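You operate a simulated robot arm through the tools that you are given. There is no shell and no other tool.

You are at the controls of a simulated robot arm. One attempt, no reset.

TASK
Show the job card's colour on the target board with lamp two.
Fine: switch the console on; yellow fader, dim and that colour full up; the other faders stay down.

The check looks at the end state, three seconds after you hand in, the way a careful person would. Anything else that was tipped, shoved, dropped, spilled or broken makes it a failure.

THE ROBOT
A 6-joint arm with a two-finger gripper, fixed in place. Base frame: the origin is on the floor under the middle of its stand, x ahead of it, y to its left, z up. Readings come in mm, rad, newtons and seconds.
It reaches about 1572 mm from its shoulder. Its first joint turns from -2.897 to 2.897 rad. Payload 2.45 kg.
The tool frame sits at the grasp point between the pads (the TCP): z along the fingers, y along the line on which they close. The tips reach 20 mm beyond it. The gripper opens to 140 mm; its body begins 168 mm behind the TCP.
Orientation is told as [roll, pitch, yaw] about the base's x, y, z axes, in that order, counted from this pose: with the fingers straight down and closing along the base's y, the tool's x points along the base's -x, its y along +y and its z along -z.

THE INTERFACE
- The arm moves only by the tool jog_arm. Its argument "commands" is a list of rows, each a list of 2 entries, a list of its own where there are three numbers: the shift along the base's x, y, z in mm, then the turn, a rotation vector about the base's x, y, z in rad. In form: [[[tx, ty, tz], [wx, wy, wz]], ...]. A call has 1 to 20 rows; each row shifts and turns the commanded pose from where the row before left it. "jaw" is the opening in per cent of the stroke, from 0 (shut) to 100 (fully open), set as the call begins (left out, the last holds). A row lasts 0.2 s, in which the tool goes at most 50 mm and 0.15 rad; a call with a longer step from one row to the next is refused whole, and so is a gripper value outside its range. A pose out of reach is approached as far as the arm can. The call stops where the force on the tool passes 50 N (or 10 N more than at its start, if that is more) or the arm is blocked; 0.2 s more then pass. Each finger travels about 45 mm/s and halts on what it meets, pressing with about 42 N; the grip force reading is that of the motor and also rises with nothing between the fingers. The clock runs only during rows and for 0.2 s after the last one: add rows that do not move to give the fingers time. The reply holds the time, the measured pose of the TCP, the force on the tool along the base axes, the opening and the grip force, in the units named above and with some noise, with the torque about the TCP (base axes, N m) and any sound that the robot's microphone picked up, and new pictures: "views" is both (left out), scene, wrist or none.
- Cameras (640 x 400 px; columns grow to the right, rows downward): "scene" is fixed at [220.1, -649.7, 1550.2]; the picture's right is [0.81, -0.58, 0.00], its down [-0.40, -0.56, -0.73] and it looks along [0.42, 0.59, -0.69] (base axes); focal length 321 px, centre (320, 200). "wrist" rides on the gripper at [78, 11, -209] in the tool frame; the picture's right is [-0.14, 0.99, 0.00], its down [-0.92, -0.13, -0.37] and it looks along [-0.36, -0.05, 0.93] (tool axes); focal length 280 px, centre (320, 200). There is no depth. A picture from a camera that has moved, and an enlarged one, comes with that camera's place and axes in the base frame and with its lens.
- inspect(camera, box): a new picture of the part [left, top, right, bottom] of that camera's present view, enlarged. The clock stands still meanwhile.
- hand_in(): hands the job in; it is judged then, once.

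Places have to be worked out from the pictures, the camera data and where the tool is seen. Open the gripper and draw the arm clear of the work before you hand the job in, unless the task says otherwise.

The tools are called after "Request:" as a command line: name --argument value ..., lists and objects as JSON in quotes. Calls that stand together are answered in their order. jog_arm: Moves the arm, as the interface text tells. Its arguments: {"type":"object","properties":{"commands":{"type":"array","items":{"type":"array"}},"jaw":{"type":"number"},"views":{"type":"string","enum":["both","scene","wrist","none"]}},"required":["commands"]} The other tools are called the same way: inspect (camera, box) takes an enlarged picture of a part of a camera's view; hand_in () hands the job in.

At the start:

```text
t: 0.0
tcp_pos: [554.6, 369.9, 1149.8]
orientation: [0.001, 0.001, -0.001]
force: [0.7, 0.0, -0.7]
moment: [0.0, -0.02, 0.01]
opening: 140.1
gripper_force: 0.2
```

scene: 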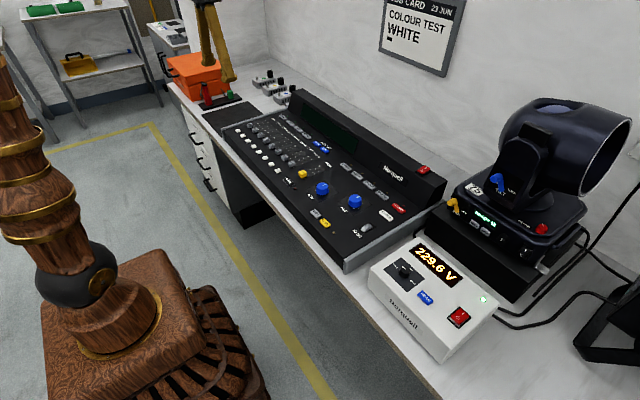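
wrist: 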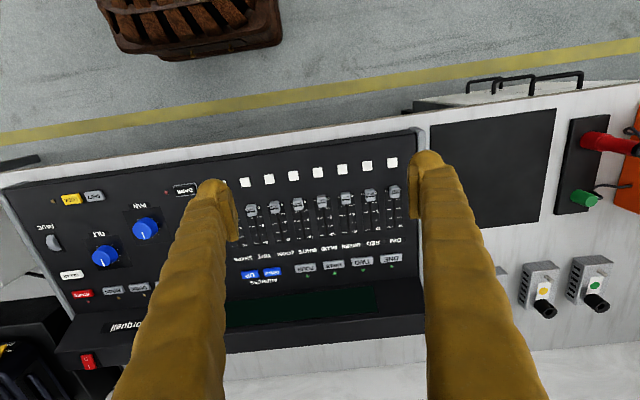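

The job card reads WHITE, and the console is below the gripper. I'll look closely at the card, console and lamp first.

Request:
inspect --camera "scene" --box '[370, 0, 480, 80]'

Request:
inspect --camera "wrist" --box '[150, 140, 440, 320]'

Request:
inspect --camera "scene" --box '[220, 90, 460, 260]'

Request:
inspect --camera "scene" --box '[360, 90, 640, 370]'

Request:
inspect --camera "wrist" --box '[0, 150, 240, 400]'

Request:
inspect --camera "scene" --box '[150, 0, 320, 120]'

```text
5.00 times, centred on (425, 40) of scene
camera zoom: at [220.1, -649.7, 1550.2], right [0.81, -0.58, 0.0], down [-0.4, -0.56, -0.73], along [0.42, 0.59, -0.69], focal length 1606 px, centre (-205, 1000)
```

zoom: 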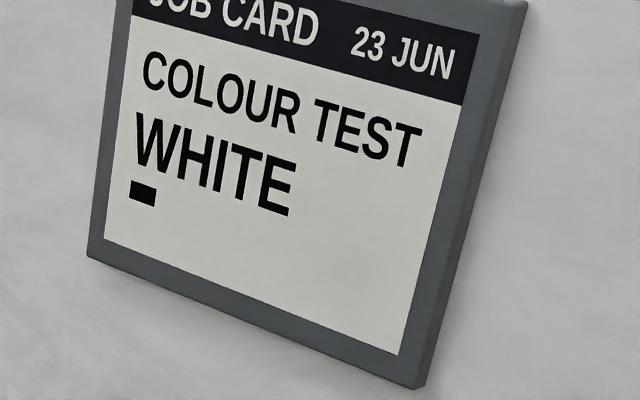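

```text
2.21 times, centred on (295, 230) of wrist
camera zoom: at [477.2, 381.5, 1357.9], right [0.14, 0.99, 0.0], down [0.92, -0.13, 0.37], along [0.36, -0.05, -0.93], focal length 619 px, centre (375, 134)
```

zoom: 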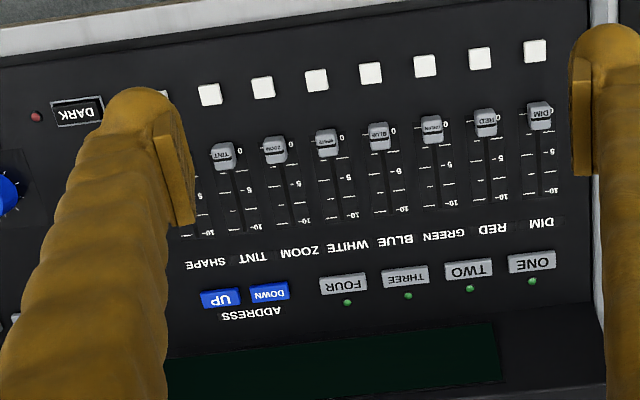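

```text
2.35 times, centred on (340, 175) of scene
camera zoom: at [220.1, -649.7, 1550.2], right [0.81, -0.58, 0.0], down [-0.4, -0.56, -0.73], along [0.42, 0.59, -0.69], focal length 756 px, centre (273, 259)
```

zoom: 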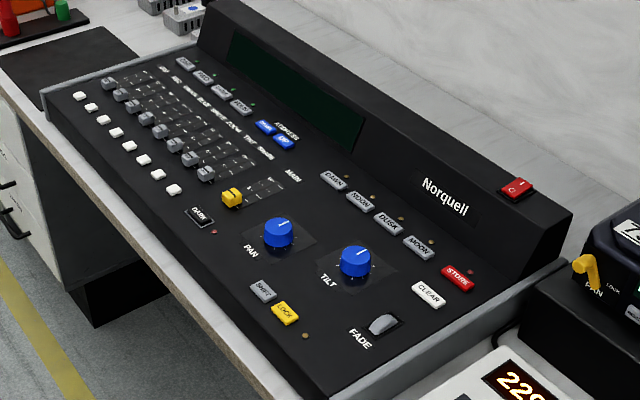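

```text
1.43 times, centred on (500, 230) of scene
camera zoom: at [220.1, -649.7, 1550.2], right [0.81, -0.58, 0.0], down [-0.4, -0.56, -0.73], along [0.42, 0.59, -0.69], focal length 459 px, centre (63, 157)
```

zoom: 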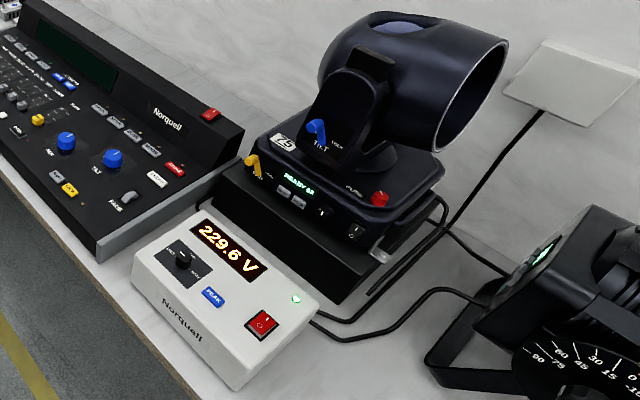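

```text
1.60 times, centred on (120, 275) of wrist
camera zoom: at [477.2, 381.5, 1357.9], right [0.14, 0.99, 0.0], down [0.92, -0.13, 0.37], along [0.36, -0.05, -0.93], focal length 449 px, centre (640, 80)
```

zoom: 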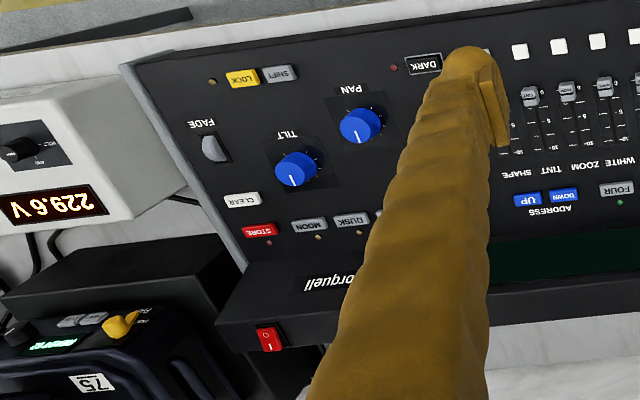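

```text
3.33 times, centred on (235, 60) of scene
camera zoom: at [220.1, -649.7, 1550.2], right [0.81, -0.58, 0.0], down [-0.4, -0.56, -0.73], along [0.42, 0.59, -0.69], focal length 1071 px, centre (603, 667)
```

zoom: 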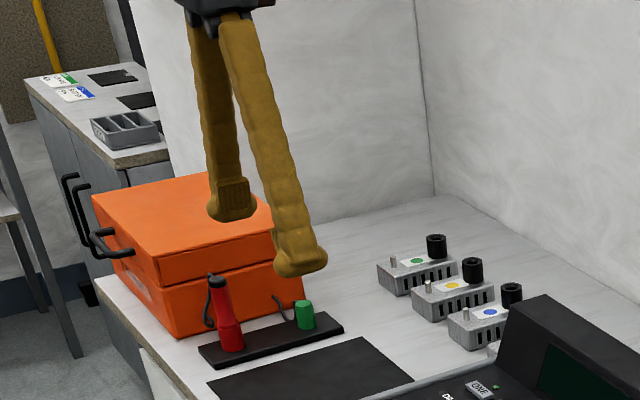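

The console has faders DIM, RED, GREEN, BLUE, WHITE and so on, plus ONE to FOUR select buttons. I'll read the lamp heads and the lower panel in more detail.

Request:
inspect --camera "scene" --box '[450, 160, 570, 250]'

Request:
inspect --camera "scene" --box '[540, 180, 640, 370]'

Request:
inspect --camera "scene" --box '[235, 100, 345, 190]'

Request:
inspect --camera "scene" --box '[285, 150, 455, 260]'

Request:
inspect --camera "scene" --box '[370, 220, 500, 350]'

Request:
inspect --camera "scene" --box '[440, 60, 640, 200]'

```text
4.44 times, centred on (510, 205) of scene
camera zoom: at [220.1, -649.7, 1550.2], right [0.81, -0.58, 0.0], down [-0.4, -0.56, -0.73], along [0.42, 0.59, -0.69], focal length 1427 px, centre (-524, 178)
```

zoom: 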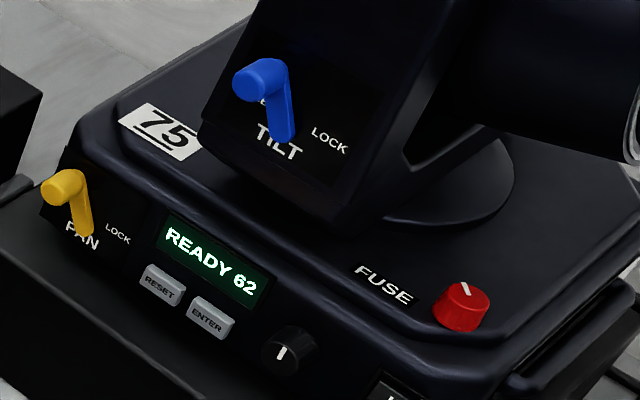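

```text
2.11 times, centred on (590, 275) of scene
camera zoom: at [220.1, -649.7, 1550.2], right [0.81, -0.58, 0.0], down [-0.4, -0.56, -0.73], along [0.42, 0.59, -0.69], focal length 676 px, centre (-248, 42)
```

zoom: 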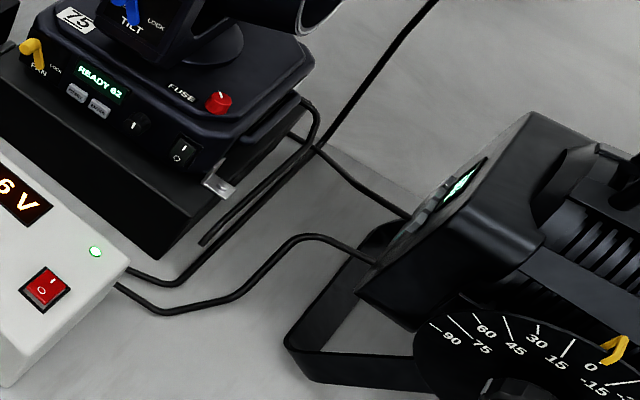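

```text
4.44 times, centred on (290, 145) of scene
camera zoom: at [220.1, -649.7, 1550.2], right [0.81, -0.58, 0.0], down [-0.4, -0.56, -0.73], along [0.42, 0.59, -0.69], focal length 1427 px, centre (453, 444)
```

zoom: 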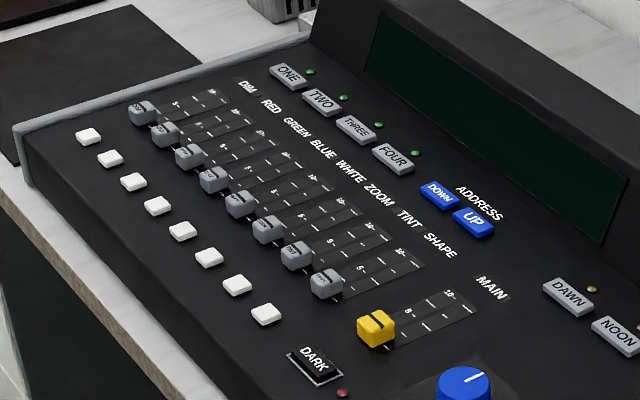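

```text
3.64 times, centred on (370, 205) of scene
camera zoom: at [220.1, -649.7, 1550.2], right [0.81, -0.58, 0.0], down [-0.4, -0.56, -0.73], along [0.42, 0.59, -0.69], focal length 1168 px, centre (138, 182)
```

zoom: 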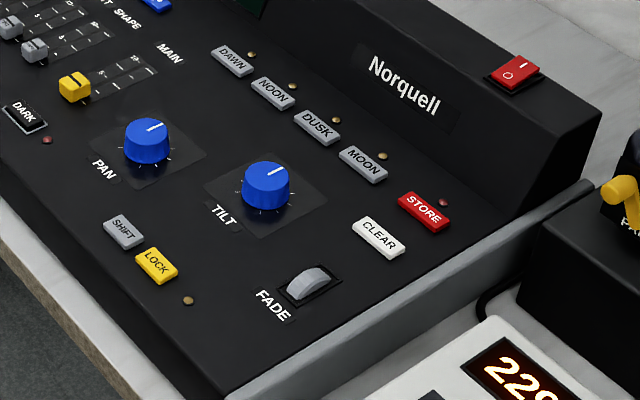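

```text
3.08 times, centred on (435, 285) of scene
camera zoom: at [220.1, -649.7, 1550.2], right [0.81, -0.58, 0.0], down [-0.4, -0.56, -0.73], along [0.42, 0.59, -0.69], focal length 988 px, centre (-34, -62)
```

zoom: 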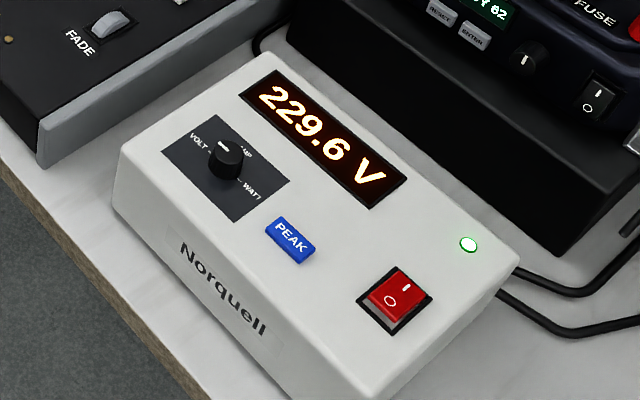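

```text
2.86 times, centred on (540, 130) of scene
camera zoom: at [220.1, -649.7, 1550.2], right [0.81, -0.58, 0.0], down [-0.4, -0.56, -0.73], along [0.42, 0.59, -0.69], focal length 918 px, centre (-309, 400)
```

zoom: 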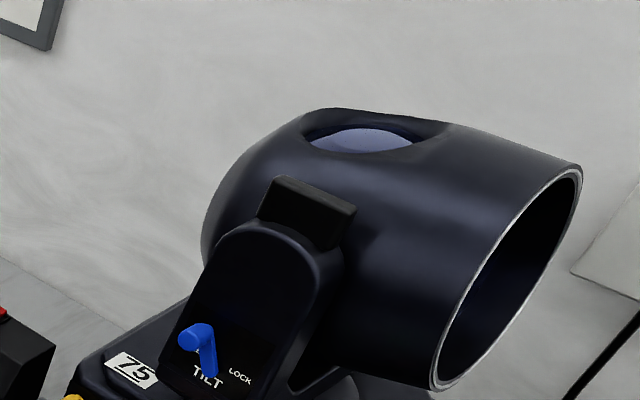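

Triangulating both views puts the console power rocker near (945, -188, 926) and the DIM cap near (677, 499, 845). I want to read the displays on the two lamps before acting, so I'll raise the arm and carry the wrist camera toward -y.

Request:
jog_arm --commands '[[[0, 0, 50], [0, 0, 0]], [[0, 0, 50], [0, 0, 0]], [[0, 0, 50], [0, 0, 0]], [[0, 0, 50], [0, 0, 0]], [[0, -50, 0], [0, 0, 0]], [[0, -50, 0], [0, 0, 0]], [[0, -50, 0], [0, 0, 0]], [[0, -50, 0], [0, 0, 0]], [[0, -50, 0], [0, 0, 0]], [[0, -50, 0], [0, 0, 0]], [[0, -50, 0], [0, 0, 0]], [[0, -50, 0], [0, 0, 0]], [[0, -50, 0], [0, 0, 0]], [[0, -50, 0], [0, 0, 0]]]' --views "both"

```text
t: 3.0
tcp_pos: [554.2, -127.9, 1348.7]
orientation: [0.0, 0.002, 0.0]
force: [-0.7, 0.9, 0.0]
moment: [0.02, -0.04, 0.0]
opening: 139.9
gripper_force: 0.1
camera wrist: at [476.3, -115.6, 1556.9], right [0.14, 0.99, 0.0], down [0.92, -0.13, 0.37], along [0.37, -0.05, -0.93], focal length 280 px, centre (320, 200)
```

scene: 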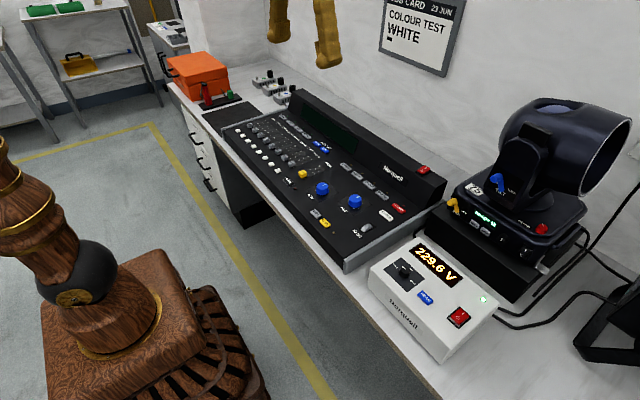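
wrist: 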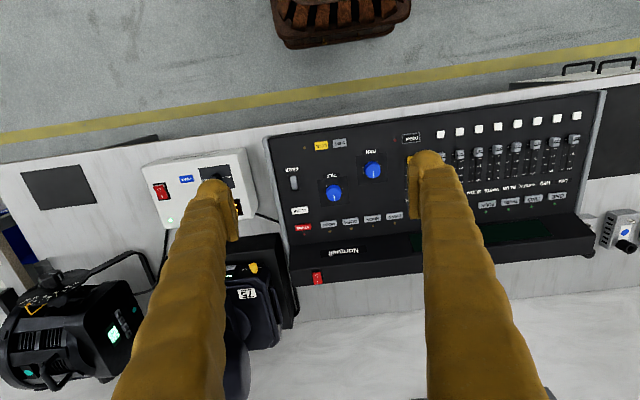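

The second lamp sits at the far -y end of the bench. I'll read its markings, then go closer.

Request:
inspect --camera "wrist" --box '[0, 150, 200, 400]'

Request:
inspect --camera "wrist" --box '[80, 300, 140, 350]'

Request:
inspect --camera "wrist" --box '[200, 220, 340, 340]'

```text
1.60 times, centred on (100, 275) of wrist
camera zoom: at [476.3, -115.6, 1556.9], right [0.14, 0.99, 0.0], down [0.92, -0.13, 0.37], along [0.37, -0.05, -0.93], focal length 449 px, centre (672, 80)
```

zoom: 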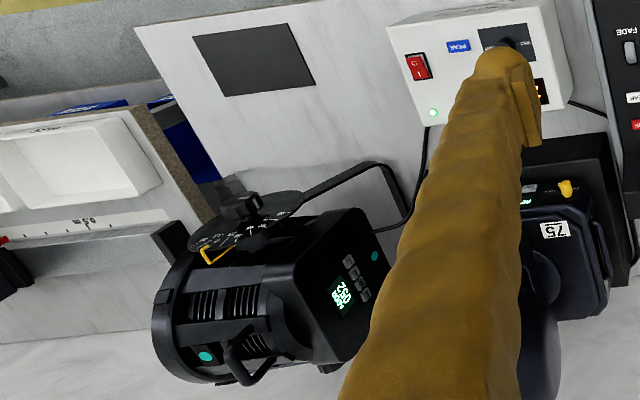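

```text
8.00 times, centred on (110, 325) of wrist
camera zoom: at [476.3, -115.6, 1556.9], right [0.14, 0.99, 0.0], down [0.92, -0.13, 0.37], along [0.37, -0.05, -0.93], focal length 2243 px, centre (2000, -800)
```

zoom: 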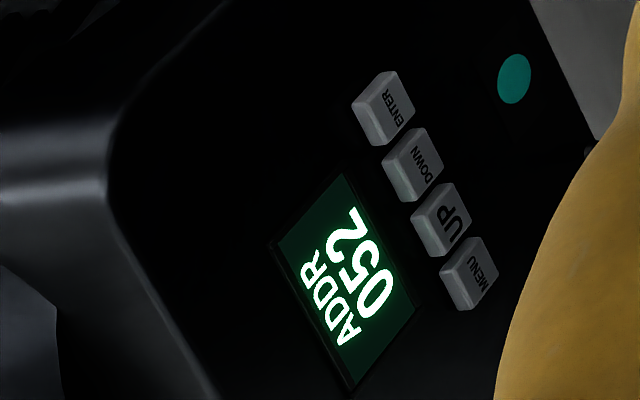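

```text
3.33 times, centred on (270, 280) of wrist
camera zoom: at [476.3, -115.6, 1556.9], right [0.14, 0.99, 0.0], down [0.92, -0.13, 0.37], along [0.37, -0.05, -0.93], focal length 935 px, centre (487, -67)
```

zoom: 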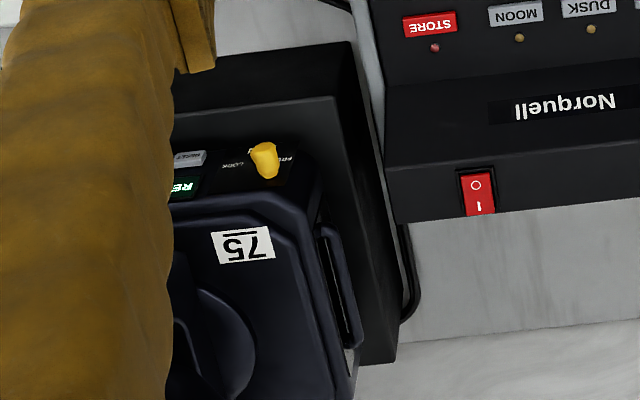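

The moving head shows "READY 62" with label 75, and the far lamp shows "ADDR 052". I'll move the camera further toward -y to see the far lamp and the target board.

Request:
jog_arm --commands '[[[0, -50, 0], [0, 0, 0]], [[0, -50, 0], [0, 0, 0]], [[0, -50, 0], [0, 0, 0]], [[0, -50, 0], [0, 0, 0]], [[0, -50, 0], [0, 0, 0]], [[0, -50, 0], [0, 0, 0]], [[0, -50, 0], [0, 0, 0]], [[0, -50, 0], [0, 0, 0]], [[0, -50, 0], [0, 0, 0]]]' --views "both"

```text
t: 5.0
tcp_pos: [553.5, -584.0, 1350.9]
orientation: [-0.003, -0.001, 0.0]
force: [-1.5, -0.4, 1.0]
moment: [-0.03, -0.08, -0.01]
opening: 139.9
gripper_force: 0.0
camera wrist: at [475.6, -571.4, 1558.9], right [0.14, 0.99, 0.0], down [0.92, -0.13, 0.37], along [0.37, -0.05, -0.93], focal length 280 px, centre (320, 200)
```

scene: 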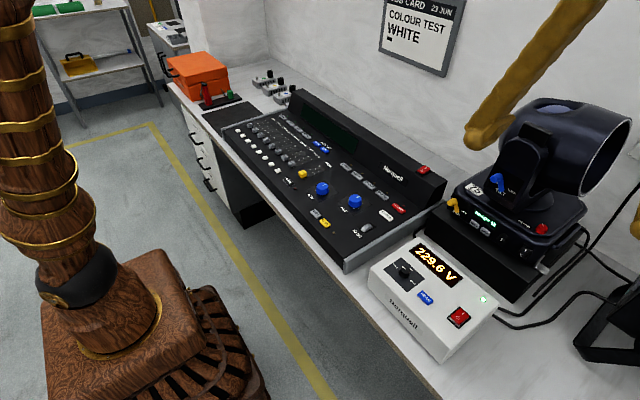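
wrist: 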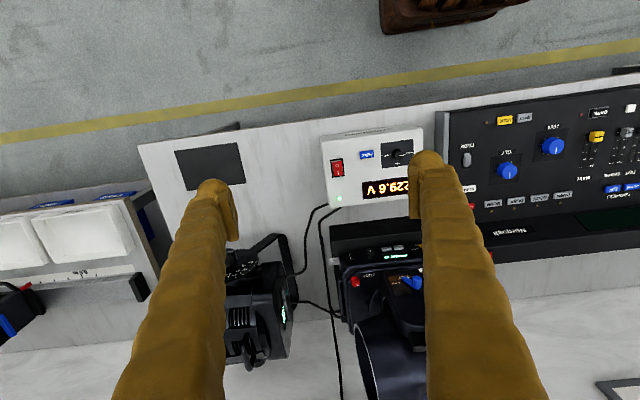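

I'll tilt the wrist camera toward the wall to see the fixtures' fronts and find the target board.

Request:
jog_arm --commands '[[[0, 0, 30], [0, -0.14, 0]], [[0, 0, 30], [0, -0.14, 0]], [[0, 0, 30], [0, -0.14, 0]], [[0, 0, 0], [0, -0.14, 0]], [[0, 0, 0], [0, -0.14, 0]]]' --views "both"

```text
t: 6.2
tcp_pos: [553.8, -581.4, 1439.4]
orientation: [0.0, -0.702, 0.002]
force: [-0.5, -0.5, 0.2]
moment: [0.01, 0.0, 0.0]
opening: 139.8
gripper_force: 0.1
camera wrist: at [360.4, -570.1, 1547.6], right [0.11, 0.99, 0.09], down [0.47, -0.13, 0.88], along [0.88, -0.05, -0.47], focal length 280 px, centre (320, 200)
```

scene: 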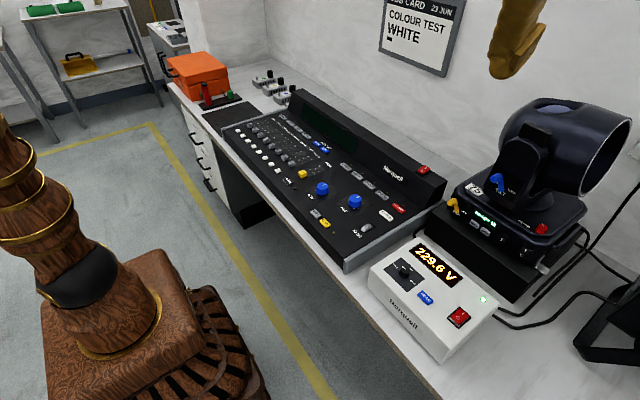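
wrist: 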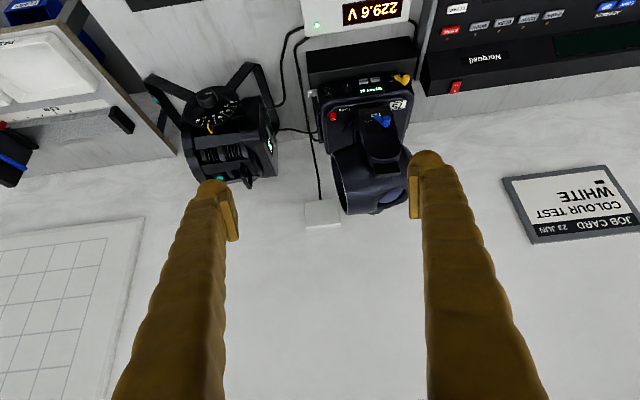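

The target board looks like the gridded white board on the wall toward -y. I'll zoom in on it and on both lamps.

Request:
inspect --camera "wrist" --box '[130, 50, 300, 200]'

Request:
inspect --camera "wrist" --box '[290, 60, 430, 220]'

Request:
inspect --camera "wrist" --box '[0, 200, 220, 400]'

Request:
inspect --camera "wrist" --box '[0, 0, 160, 190]'

Request:
inspect --camera "wrist" --box '[490, 150, 640, 260]'

```text
2.67 times, centred on (215, 125) of wrist
camera zoom: at [360.4, -570.1, 1547.6], right [0.11, 0.99, 0.09], down [0.47, -0.13, 0.88], along [0.88, -0.05, -0.47], focal length 748 px, centre (600, 400)
```

zoom: 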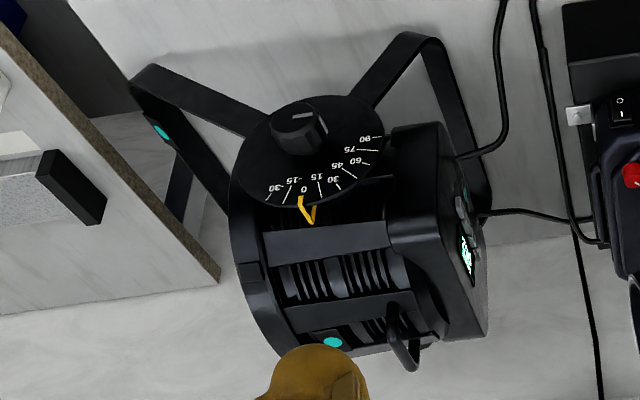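

```text
2.50 times, centred on (360, 140) of wrist
camera zoom: at [360.4, -570.1, 1547.6], right [0.11, 0.99, 0.09], down [0.47, -0.13, 0.88], along [0.88, -0.05, -0.47], focal length 701 px, centre (220, 350)
```

zoom: 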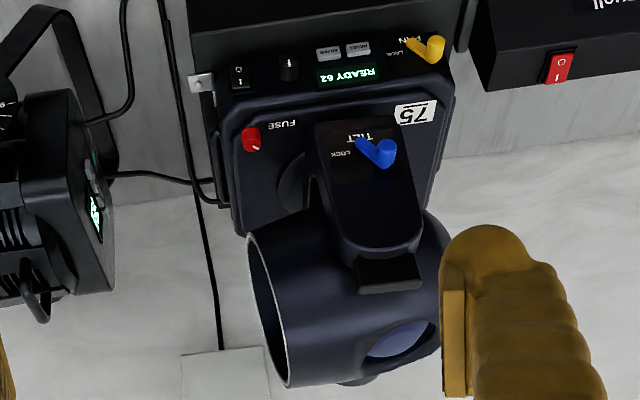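

```text
2.00 times, centred on (110, 300) of wrist
camera zoom: at [360.4, -570.1, 1547.6], right [0.11, 0.99, 0.09], down [0.47, -0.13, 0.88], along [0.88, -0.05, -0.47], focal length 561 px, centre (740, 0)
```

zoom: 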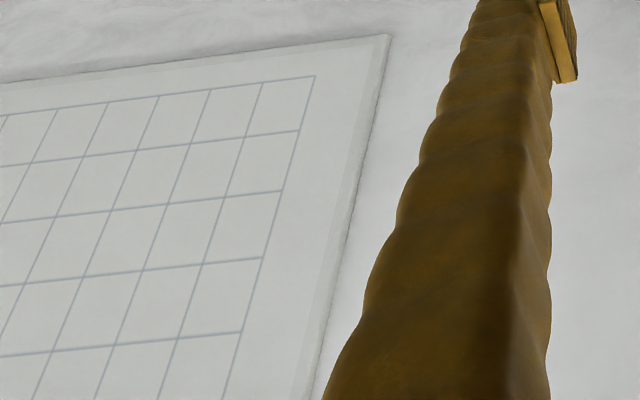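

```text
2.11 times, centred on (80, 95) of wrist
camera zoom: at [360.4, -570.1, 1547.6], right [0.11, 0.99, 0.09], down [0.47, -0.13, 0.88], along [0.88, -0.05, -0.47], focal length 590 px, centre (825, 421)
```

zoom: 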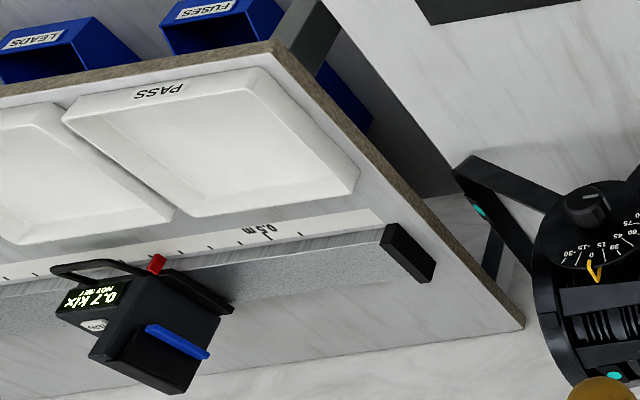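

```text
3.64 times, centred on (565, 205) of wrist
camera zoom: at [360.4, -570.1, 1547.6], right [0.11, 0.99, 0.09], down [0.47, -0.13, 0.88], along [0.88, -0.05, -0.47], focal length 1020 px, centre (-571, 182)
```

zoom: 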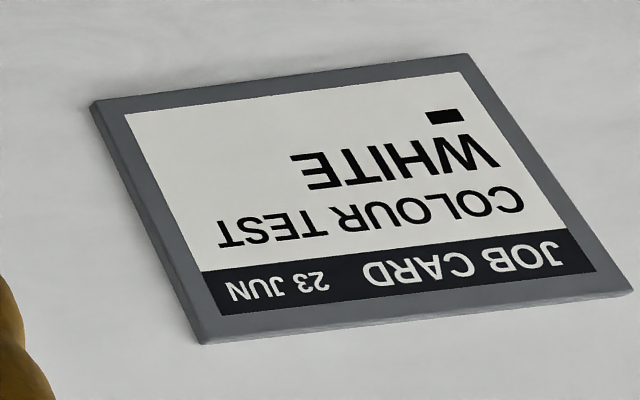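

The far lamp ("ADDR 052", teal dots) and the moving head ("READY 62") both face the target board side, so the console's LCD should tell me how lamp two is patched. I'll straighten the wrist, close the fingers and move above the power rocker while staying high.

Request:
jog_arm --commands '[[[0, 49, 0], [0, 0.14, 0]], [[0, 49, 0], [0, 0.14, 0]], [[0, 49, 0], [0, 0.14, 0]], [[0, 49, 0], [0, 0.14, 0]], [[0, 49, 0], [0, 0.14, 0]], [[0, 49, 0], [0, 0, 0]], [[0, 49, 0], [0, 0, 0]], [[0, 50, 0], [0, 0, 0]], [[45, 0, 0], [0, 0, 0]], [[45, 0, 0], [0, 0, 0]], [[45, 0, 0], [0, 0, 0]], [[45, 0, 0], [0, 0, 0]], [[45, 0, -40], [0, 0, 0]], [[45, 0, -40], [0, 0, 0]]]' --jaw 0 --views "both"

```text
refused: row 13 steps farther than a row can; nothing moved
```

Two of those steps were longer than 50 mm per row. I'll resend the same path with shorter steps.

Request:
jog_arm --commands '[[[0, 49, 0], [0, 0.14, 0]], [[0, 49, 0], [0, 0.14, 0]], [[0, 49, 0], [0, 0.14, 0]], [[0, 49, 0], [0, 0.14, 0]], [[0, 49, 0], [0, 0.14, 0]], [[0, 49, 0], [0, 0, 0]], [[0, 49, 0], [0, 0, 0]], [[0, 50, 0], [0, 0, 0]], [[45, 0, 0], [0, 0, 0]], [[45, 0, 0], [0, 0, 0]], [[45, 0, 0], [0, 0, 0]], [[45, 0, 0], [0, 0, 0]], [[45, 0, 0], [0, 0, 0]], [[45, 0, 0], [0, 0, 0]], [[0, 0, -45], [0, 0, 0]], [[0, 0, -45], [0, 0, 0]], [[0, 0, -45], [0, 0, 0]]]' --jaw 0 --views "both"

```text
t: 9.8
tcp_pos: [824.4, -185.0, 1304.4]
orientation: [-0.002, -0.001, 0.0]
force: [0.0, -0.5, 0.0]
moment: [0.0, -0.03, -0.03]
opening: 0.0
gripper_force: 29.5
camera wrist: at [746.7, -173.9, 1512.7], right [0.14, 0.99, 0.0], down [0.92, -0.13, 0.37], along [0.37, -0.05, -0.93], focal length 280 px, centre (320, 200)
```

scene: 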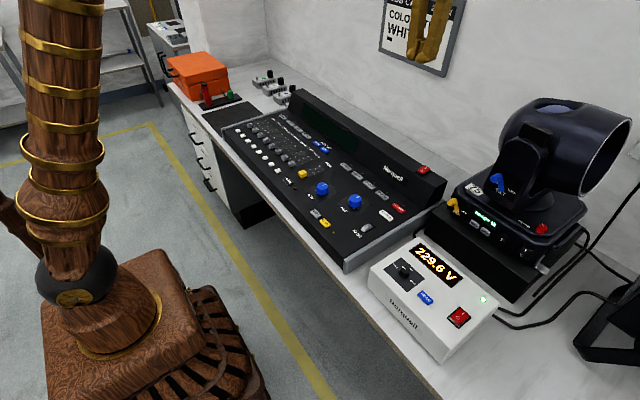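
wrist: 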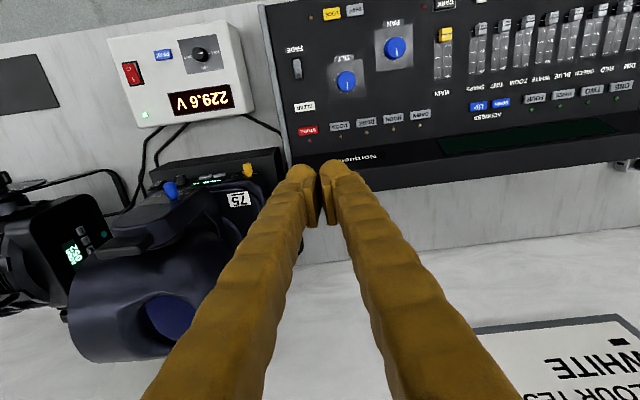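

The fingers are closed above the console's rear edge. I'll zoom in on the tips to learn their shape.

Request:
inspect --camera "wrist" --box '[260, 130, 400, 240]'

Request:
inspect --camera "scene" --box '[380, 0, 480, 80]'

```text
3.64 times, centred on (330, 185) of wrist
camera zoom: at [746.7, -173.9, 1512.7], right [0.14, 0.99, 0.0], down [0.92, -0.13, 0.37], along [0.37, -0.05, -0.93], focal length 1020 px, centre (284, 254)
```

zoom: 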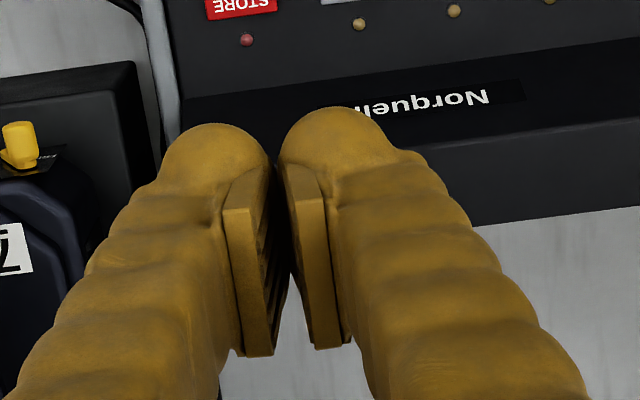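

```text
5.00 times, centred on (430, 40) of scene
camera zoom: at [220.1, -649.7, 1550.2], right [0.81, -0.58, 0.0], down [-0.4, -0.56, -0.73], along [0.42, 0.59, -0.69], focal length 1606 px, centre (-230, 1000)
```

zoom: 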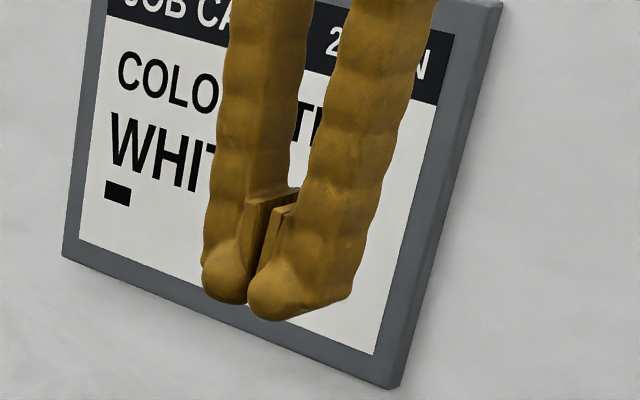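

I estimate the rocker centre at about (948, -188, 926), with the "I" end toward +x. Before descending I'll check the clearance to the moving head.

Request:
inspect --camera "wrist" --box '[60, 140, 340, 370]'

Request:
inspect --camera "scene" --box '[400, 140, 480, 200]'

```text
1.74 times, centred on (200, 255) of wrist
camera zoom: at [746.7, -173.9, 1512.7], right [0.14, 0.99, 0.0], down [0.92, -0.13, 0.37], along [0.37, -0.05, -0.93], focal length 488 px, centre (529, 104)
```

zoom: 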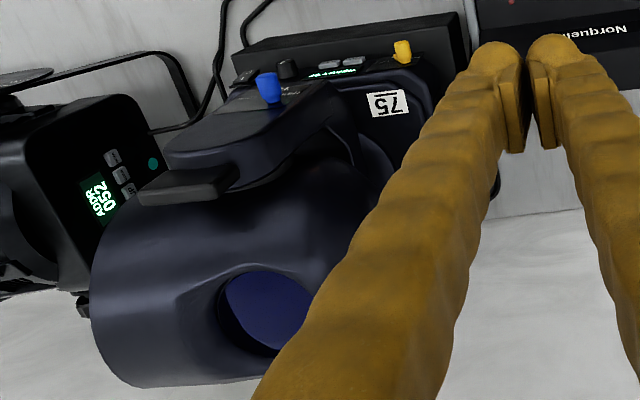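

```text
6.67 times, centred on (440, 170) of scene
camera zoom: at [220.1, -649.7, 1550.2], right [0.81, -0.58, 0.0], down [-0.4, -0.56, -0.73], along [0.42, 0.59, -0.69], focal length 2141 px, centre (-480, 400)
```

zoom: 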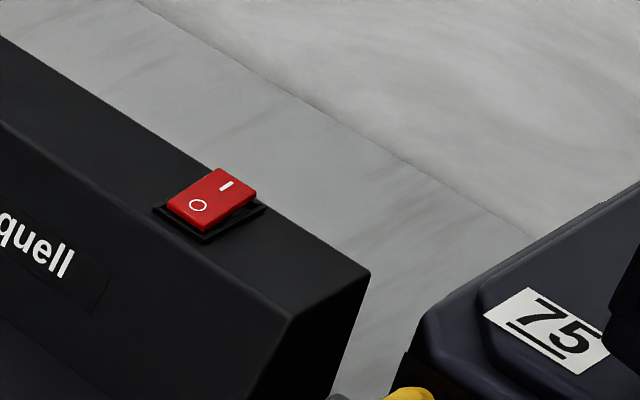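

The rocker is on top of the console ledge with its "I" end raised toward +x, and the lamp tube is about 140 mm clear. I'll move over the "I" end and descend to about 50 mm above it.

Request:
jog_arm --commands '[[[48, -2, 0], [0, 0, 0]], [[48, -2, 0], [0, 0, 0]], [[48, -1, 0], [0, 0, 0]], [[0, 0, -50], [0, 0, 0]], [[0, 0, -50], [0, 0, 0]], [[0, 0, -50], [0, 0, 0]], [[0, 0, -50], [0, 0, 0]], [[0, 0, -50], [0, 0, 0]], [[0, 0, -50], [0, 0, 0]]]' --views "both"

```text
t: 11.8
tcp_pos: [967.8, -193.6, 1005.2]
orientation: [0.001, -0.002, 0.002]
force: [-0.1, 0.5, 0.4]
moment: [-0.03, -0.02, 0.03]
opening: 0.0
gripper_force: 29.3
camera wrist: at [891.1, -181.4, 1213.1], right [0.14, 0.99, 0.0], down [0.92, -0.13, 0.37], along [0.37, -0.05, -0.93], focal length 280 px, centre (320, 200)
```

scene: 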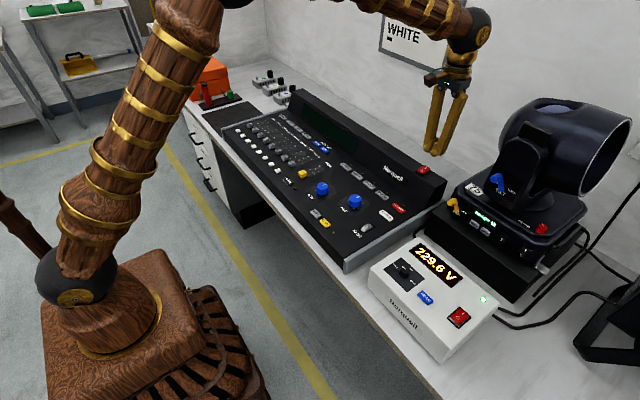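
wrist: 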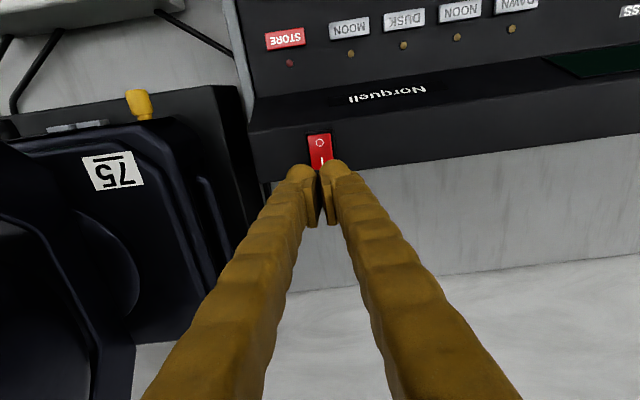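

The tips are just past the rocker's "I" end at column 320. I'll shift +16 mm in y so one fingertip is centred on the rocker, then descend gently.

Request:
jog_arm --commands '[[[0, 16, 0], [0, 0, 0]], [[0, 0, -20], [0, 0, 0]], [[0, 0, -15], [0, 0, 0]], [[0, 0, -4], [0, 0, 0]], [[0, 0, -3], [0, 0, 0]], [[0, 0, -3], [0, 0, 0]]]' --views "both"

```text
t: 13.2
tcp_pos: [969.3, -176.4, 960.3]
orientation: [-0.002, 0.001, 0.0]
force: [-0.9, -1.0, -0.3]
moment: [-0.03, -0.04, 0.02]
opening: 0.0
gripper_force: 29.6
camera wrist: at [891.3, -164.8, 1168.3], right [0.14, 0.99, 0.0], down [0.92, -0.13, 0.37], along [0.36, -0.05, -0.93], focal length 280 px, centre (320, 200)
```

scene: 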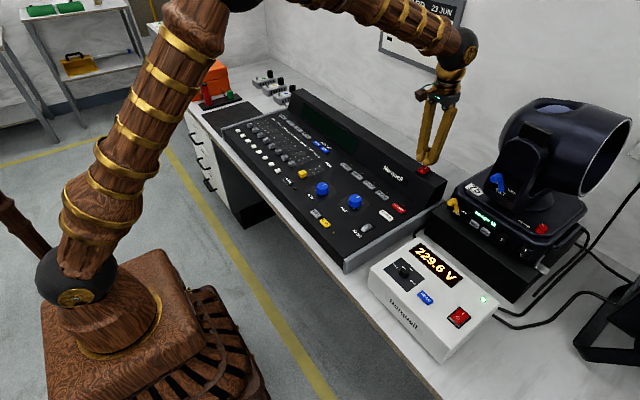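
wrist: 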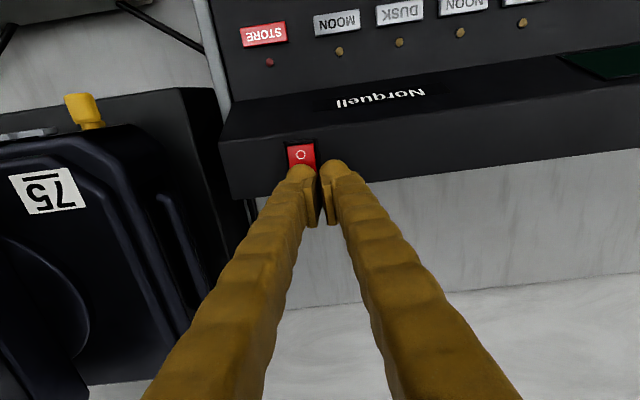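

The left finger is over the "I" end and hasn't touched yet. I'll keep descending in 2 mm steps.

Request:
jog_arm --commands '[[[0, 0, -2], [0, 0, 0]], [[0, 0, -2], [0, 0, 0]], [[0, 0, -2], [0, 0, 0]], [[0, 0, -2], [0, 0, 0]]]' --views "both"

```text
t: 14.2
tcp_pos: [968.3, -176.5, 952.0]
orientation: [0.001, 0.001, 0.0]
force: [0.8, 0.0, 0.2]
moment: [0.03, -0.02, -0.02]
opening: 0.0
gripper_force: 29.7
camera wrist: at [890.9, -164.7, 1159.7], right [0.14, 0.99, 0.0], down [0.92, -0.13, 0.37], along [0.36, -0.05, -0.93], focal length 280 px, centre (320, 200)
```

scene: 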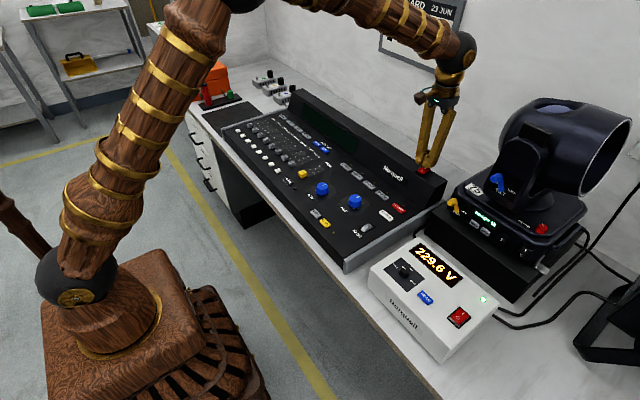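
wrist: 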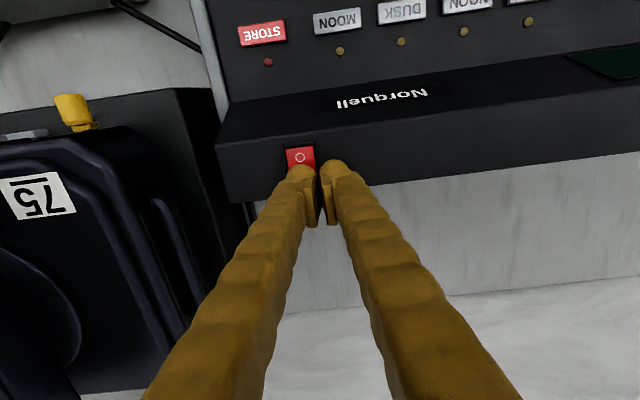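

Still no contact at TCP z=952 (tips about 932). I'll go lower in small steps.

Request:
jog_arm --commands '[[[0, 0, -2], [0, 0, 0]], [[0, 0, -2], [0, 0, 0]], [[0, 0, -2], [0, 0, 0]], [[0, 0, -1], [0, 0, 0]], [[0, 0, -1], [0, 0, 0]]]' --views "both"

Request:
inspect --camera "scene" --box '[385, 130, 465, 190]'

```text
t: 15.4
tcp_pos: [968.9, -176.1, 945.6]
orientation: [0.001, -0.004, 0.0]
force: [-4.4, -6.4, 32.9]
moment: [-0.46, 0.48, 0.01]
opening: 0.0
gripper_force: 29.2
camera wrist: at [890.4, -164.3, 1153.7], right [0.14, 0.99, 0.0], down [0.92, -0.13, 0.37], along [0.37, -0.05, -0.93], focal length 280 px, centre (320, 200)
```

scene: 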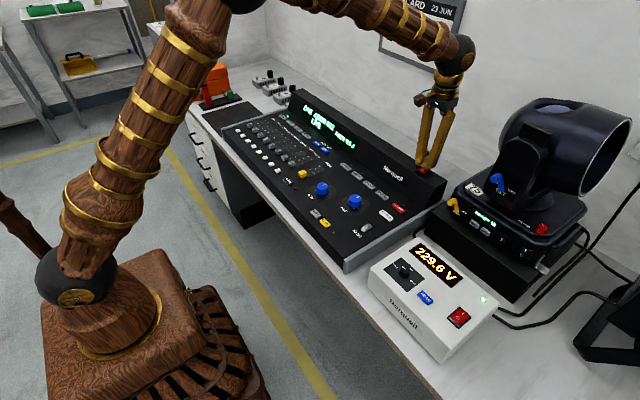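
wrist: 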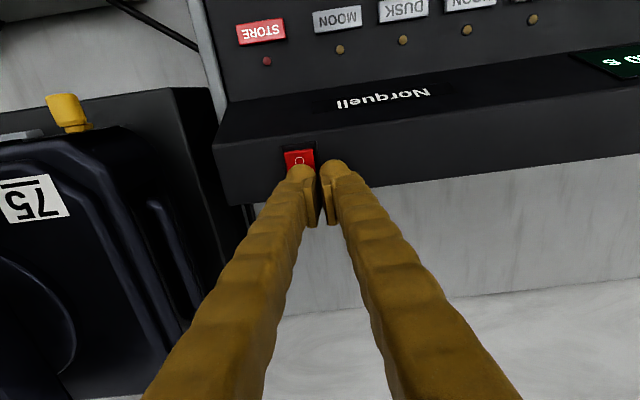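

```text
6.67 times, centred on (425, 160) of scene
camera zoom: at [220.1, -649.7, 1550.2], right [0.81, -0.58, 0.0], down [-0.4, -0.56, -0.73], along [0.42, 0.59, -0.69], focal length 2141 px, centre (-380, 467)
```

zoom: 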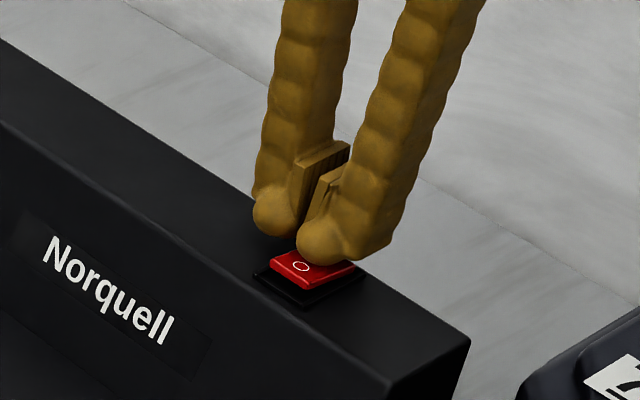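

The console LCD lit up with 33 N on the rocker. I'll lift off and read the display.

Request:
jog_arm --commands '[[[0, 0, 20], [0, 0, 0]], [[0, 0, 40], [0, 0, 0]], [[0, 0, 50], [0, 0, 0]], [[0, 0, 50], [0, 0, 0]], [[0, 0, 50], [0, 0, 0]]]' --views "both"

Request:
inspect --camera "scene" --box '[265, 80, 375, 180]'

Request:
inspect --camera "scene" --box '[385, 130, 465, 190]'

Request:
inspect --camera "scene" --box '[285, 150, 455, 260]'

```text
t: 16.6
tcp_pos: [968.9, -177.2, 1152.5]
orientation: [-0.001, 0.002, -0.001]
force: [-0.2, -0.3, -1.1]
moment: [0.01, 0.01, -0.04]
opening: 0.0
gripper_force: 29.2
camera wrist: at [892.4, -164.9, 1361.1], right [0.14, 0.99, 0.0], down [0.92, -0.13, 0.37], along [0.36, -0.05, -0.93], focal length 280 px, centre (320, 200)
```

scene: 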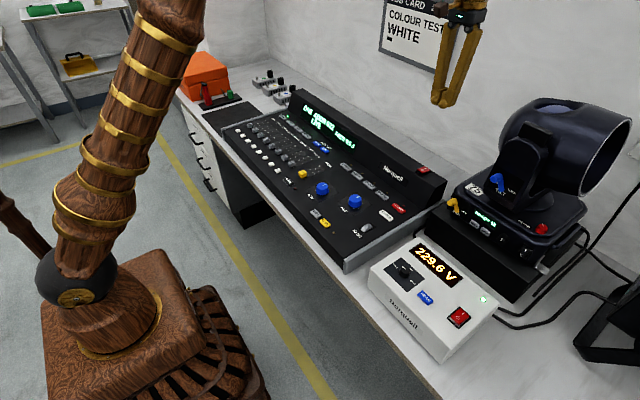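
wrist: 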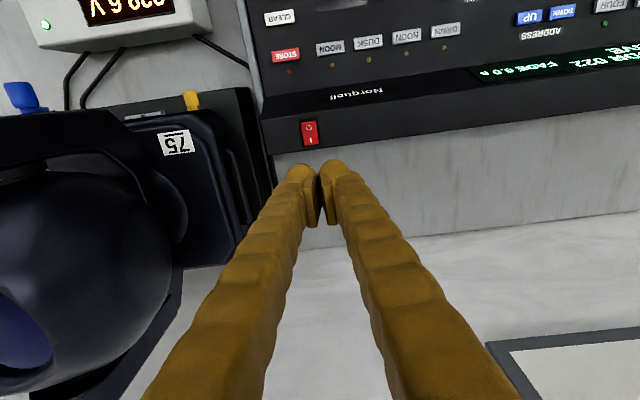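

```text
4.00 times, centred on (320, 130) of scene
camera zoom: at [220.1, -649.7, 1550.2], right [0.81, -0.58, 0.0], down [-0.4, -0.56, -0.73], along [0.42, 0.59, -0.69], focal length 1285 px, centre (320, 480)
```

zoom: 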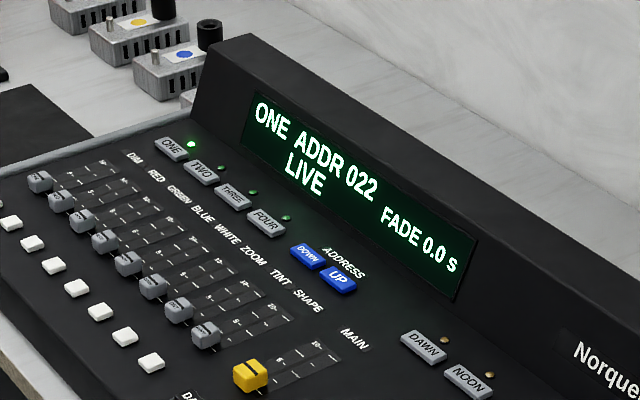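

```text
6.67 times, centred on (425, 160) of scene
camera zoom: at [220.1, -649.7, 1550.2], right [0.81, -0.58, 0.0], down [-0.4, -0.56, -0.73], along [0.42, 0.59, -0.69], focal length 2141 px, centre (-380, 467)
```

zoom: 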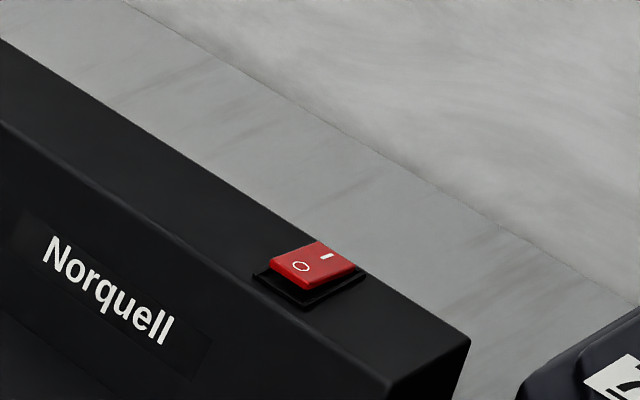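

```text
3.64 times, centred on (370, 205) of scene
camera zoom: at [220.1, -649.7, 1550.2], right [0.81, -0.58, 0.0], down [-0.4, -0.56, -0.73], along [0.42, 0.59, -0.69], focal length 1168 px, centre (138, 182)
```

zoom: 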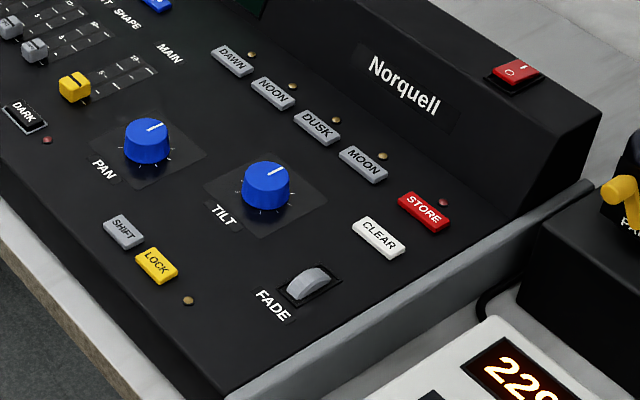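

The console is on and the LCD reads "ONE ADDR 022 / LIVE / FADE 0.0 s", so lamp one is selected. I need button TWO, which I triangulate near (833, 425, 843), so I'll move above it at a safe height.

Request:
jog_arm --commands '[[[-10, 46, 0], [0, 0, 0]], [[-10, 46, 0], [0, 0, 0]], [[-10, 46, 0], [0, 0, 0]], [[-10, 46, 0], [0, 0, 0]], [[-10, 46, 0], [0, 0, 0]], [[-10, 46, 0], [0, 0, 0]], [[-10, 46, 0], [0, 0, 0]], [[-10, 46, 0], [0, 0, 0]], [[-10, 46, 0], [0, 0, 0]], [[-10, 46, 0], [0, 0, 0]], [[-13, 46, 0], [0, 0, 0]], [[-13, 46, 0], [0, 0, 0]], [[-10, 46, 0], [0, 0, 0]], [[0, 0, -50], [0, 0, 0]], [[0, 0, -50], [0, 0, 0]], [[0, 0, -50], [0, 0, 0]]]' --views "both"

```text
t: 20.0
tcp_pos: [833.2, 419.4, 1002.1]
orientation: [0.001, -0.003, 0.001]
force: [-0.1, 0.7, 1.0]
moment: [0.0, -0.02, 0.02]
opening: 0.0
gripper_force: 29.3
camera wrist: at [755.7, 431.5, 1210.3], right [0.14, 0.99, 0.0], down [0.92, -0.13, 0.37], along [0.37, -0.05, -0.93], focal length 280 px, centre (320, 200)
```

scene: 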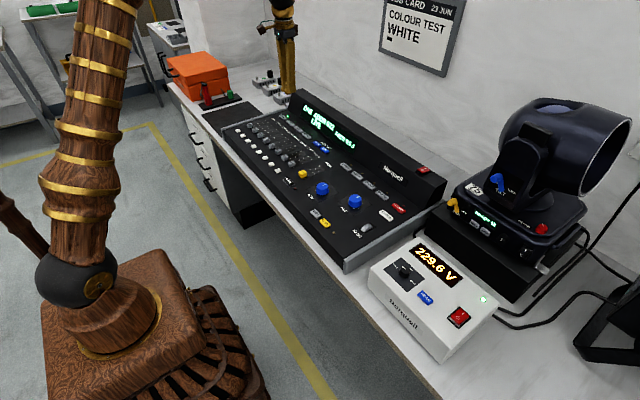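
wrist: 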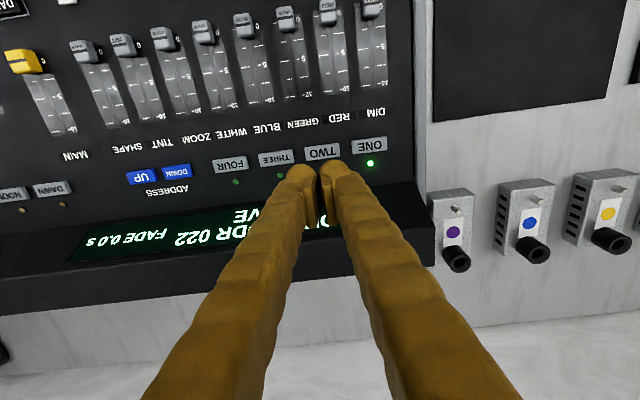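

Button TWO is at about (832, 422), almost directly under the closed fingertips, with ONE still lit. I'll descend to just above it, then press slowly.

Request:
jog_arm --commands '[[[-3, 3, -40], [0, 0, 0]], [[0, 0, -40], [0, 0, 0]], [[0, 0, -30], [0, 0, 0]], [[0, 0, -10], [0, 0, 0]], [[0, 0, -6], [0, 0, 0]]]' --views "wrist"

```text
t: 21.2
tcp_pos: [830.9, 423.6, 875.5]
orientation: [-0.002, 0.0, 0.0]
force: [-0.2, -0.3, 0.2]
moment: [-0.01, -0.04, 0.02]
opening: 0.0
gripper_force: 29.8
camera wrist: at [753.3, 435.8, 1085.0], right [0.14, 0.99, 0.0], down [0.92, -0.13, 0.37], along [0.37, -0.05, -0.93], focal length 280 px, centre (320, 200)
```

wrist: 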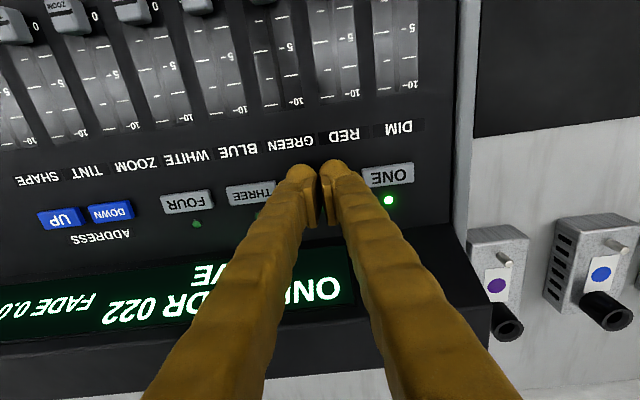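

TWO is under the tips, centred between ONE and THREE. I'll press in small steps.

Request:
jog_arm --commands '[[[0, 0, -3], [0, 0, 0]], [[0, 0, -2], [0, 0, 0]], [[0, 0, -2], [0, 0, 0]], [[0, 0, -2], [0, 0, 0]], [[0, 0, -1], [0, 0, 0]]]' --views "scene"

```text
t: 22.4
tcp_pos: [830.2, 424.9, 868.9]
orientation: [0.0, 0.001, 0.001]
force: [0.8, 0.1, -0.2]
moment: [0.02, 0.04, -0.04]
opening: 0.0
gripper_force: 29.9
```

scene: 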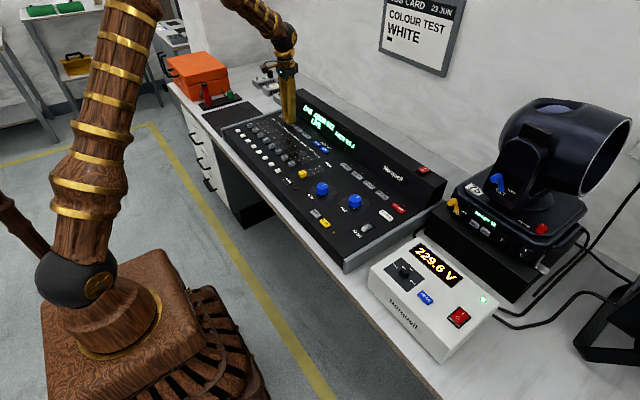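

No contact yet, so I'll continue down.

Request:
jog_arm --commands '[[[0, 0, -2], [0, 0, 0]], [[0, 0, -1.5], [0, 0, 0]], [[0, 0, -1.5], [0, 0, 0]], [[0, 0, -1], [0, 0, 0]]]' --views "scene"

```text
t: 23.4
tcp_pos: [830.0, 423.8, 862.8]
orientation: [-0.002, 0.0, 0.0]
force: [0.9, -2.8, 8.5]
moment: [-0.05, -0.02, 0.01]
opening: 5.9
gripper_force: 29.6
heard: click
```

scene: 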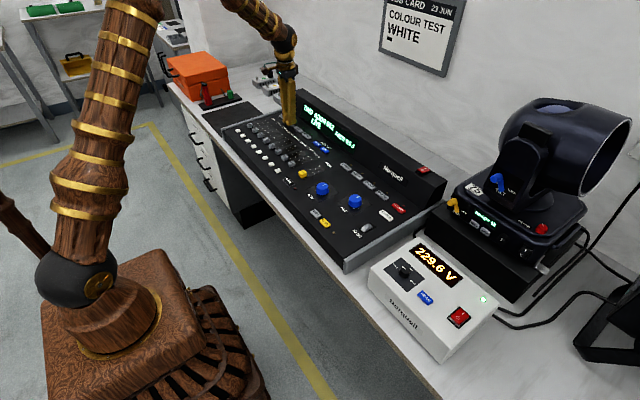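

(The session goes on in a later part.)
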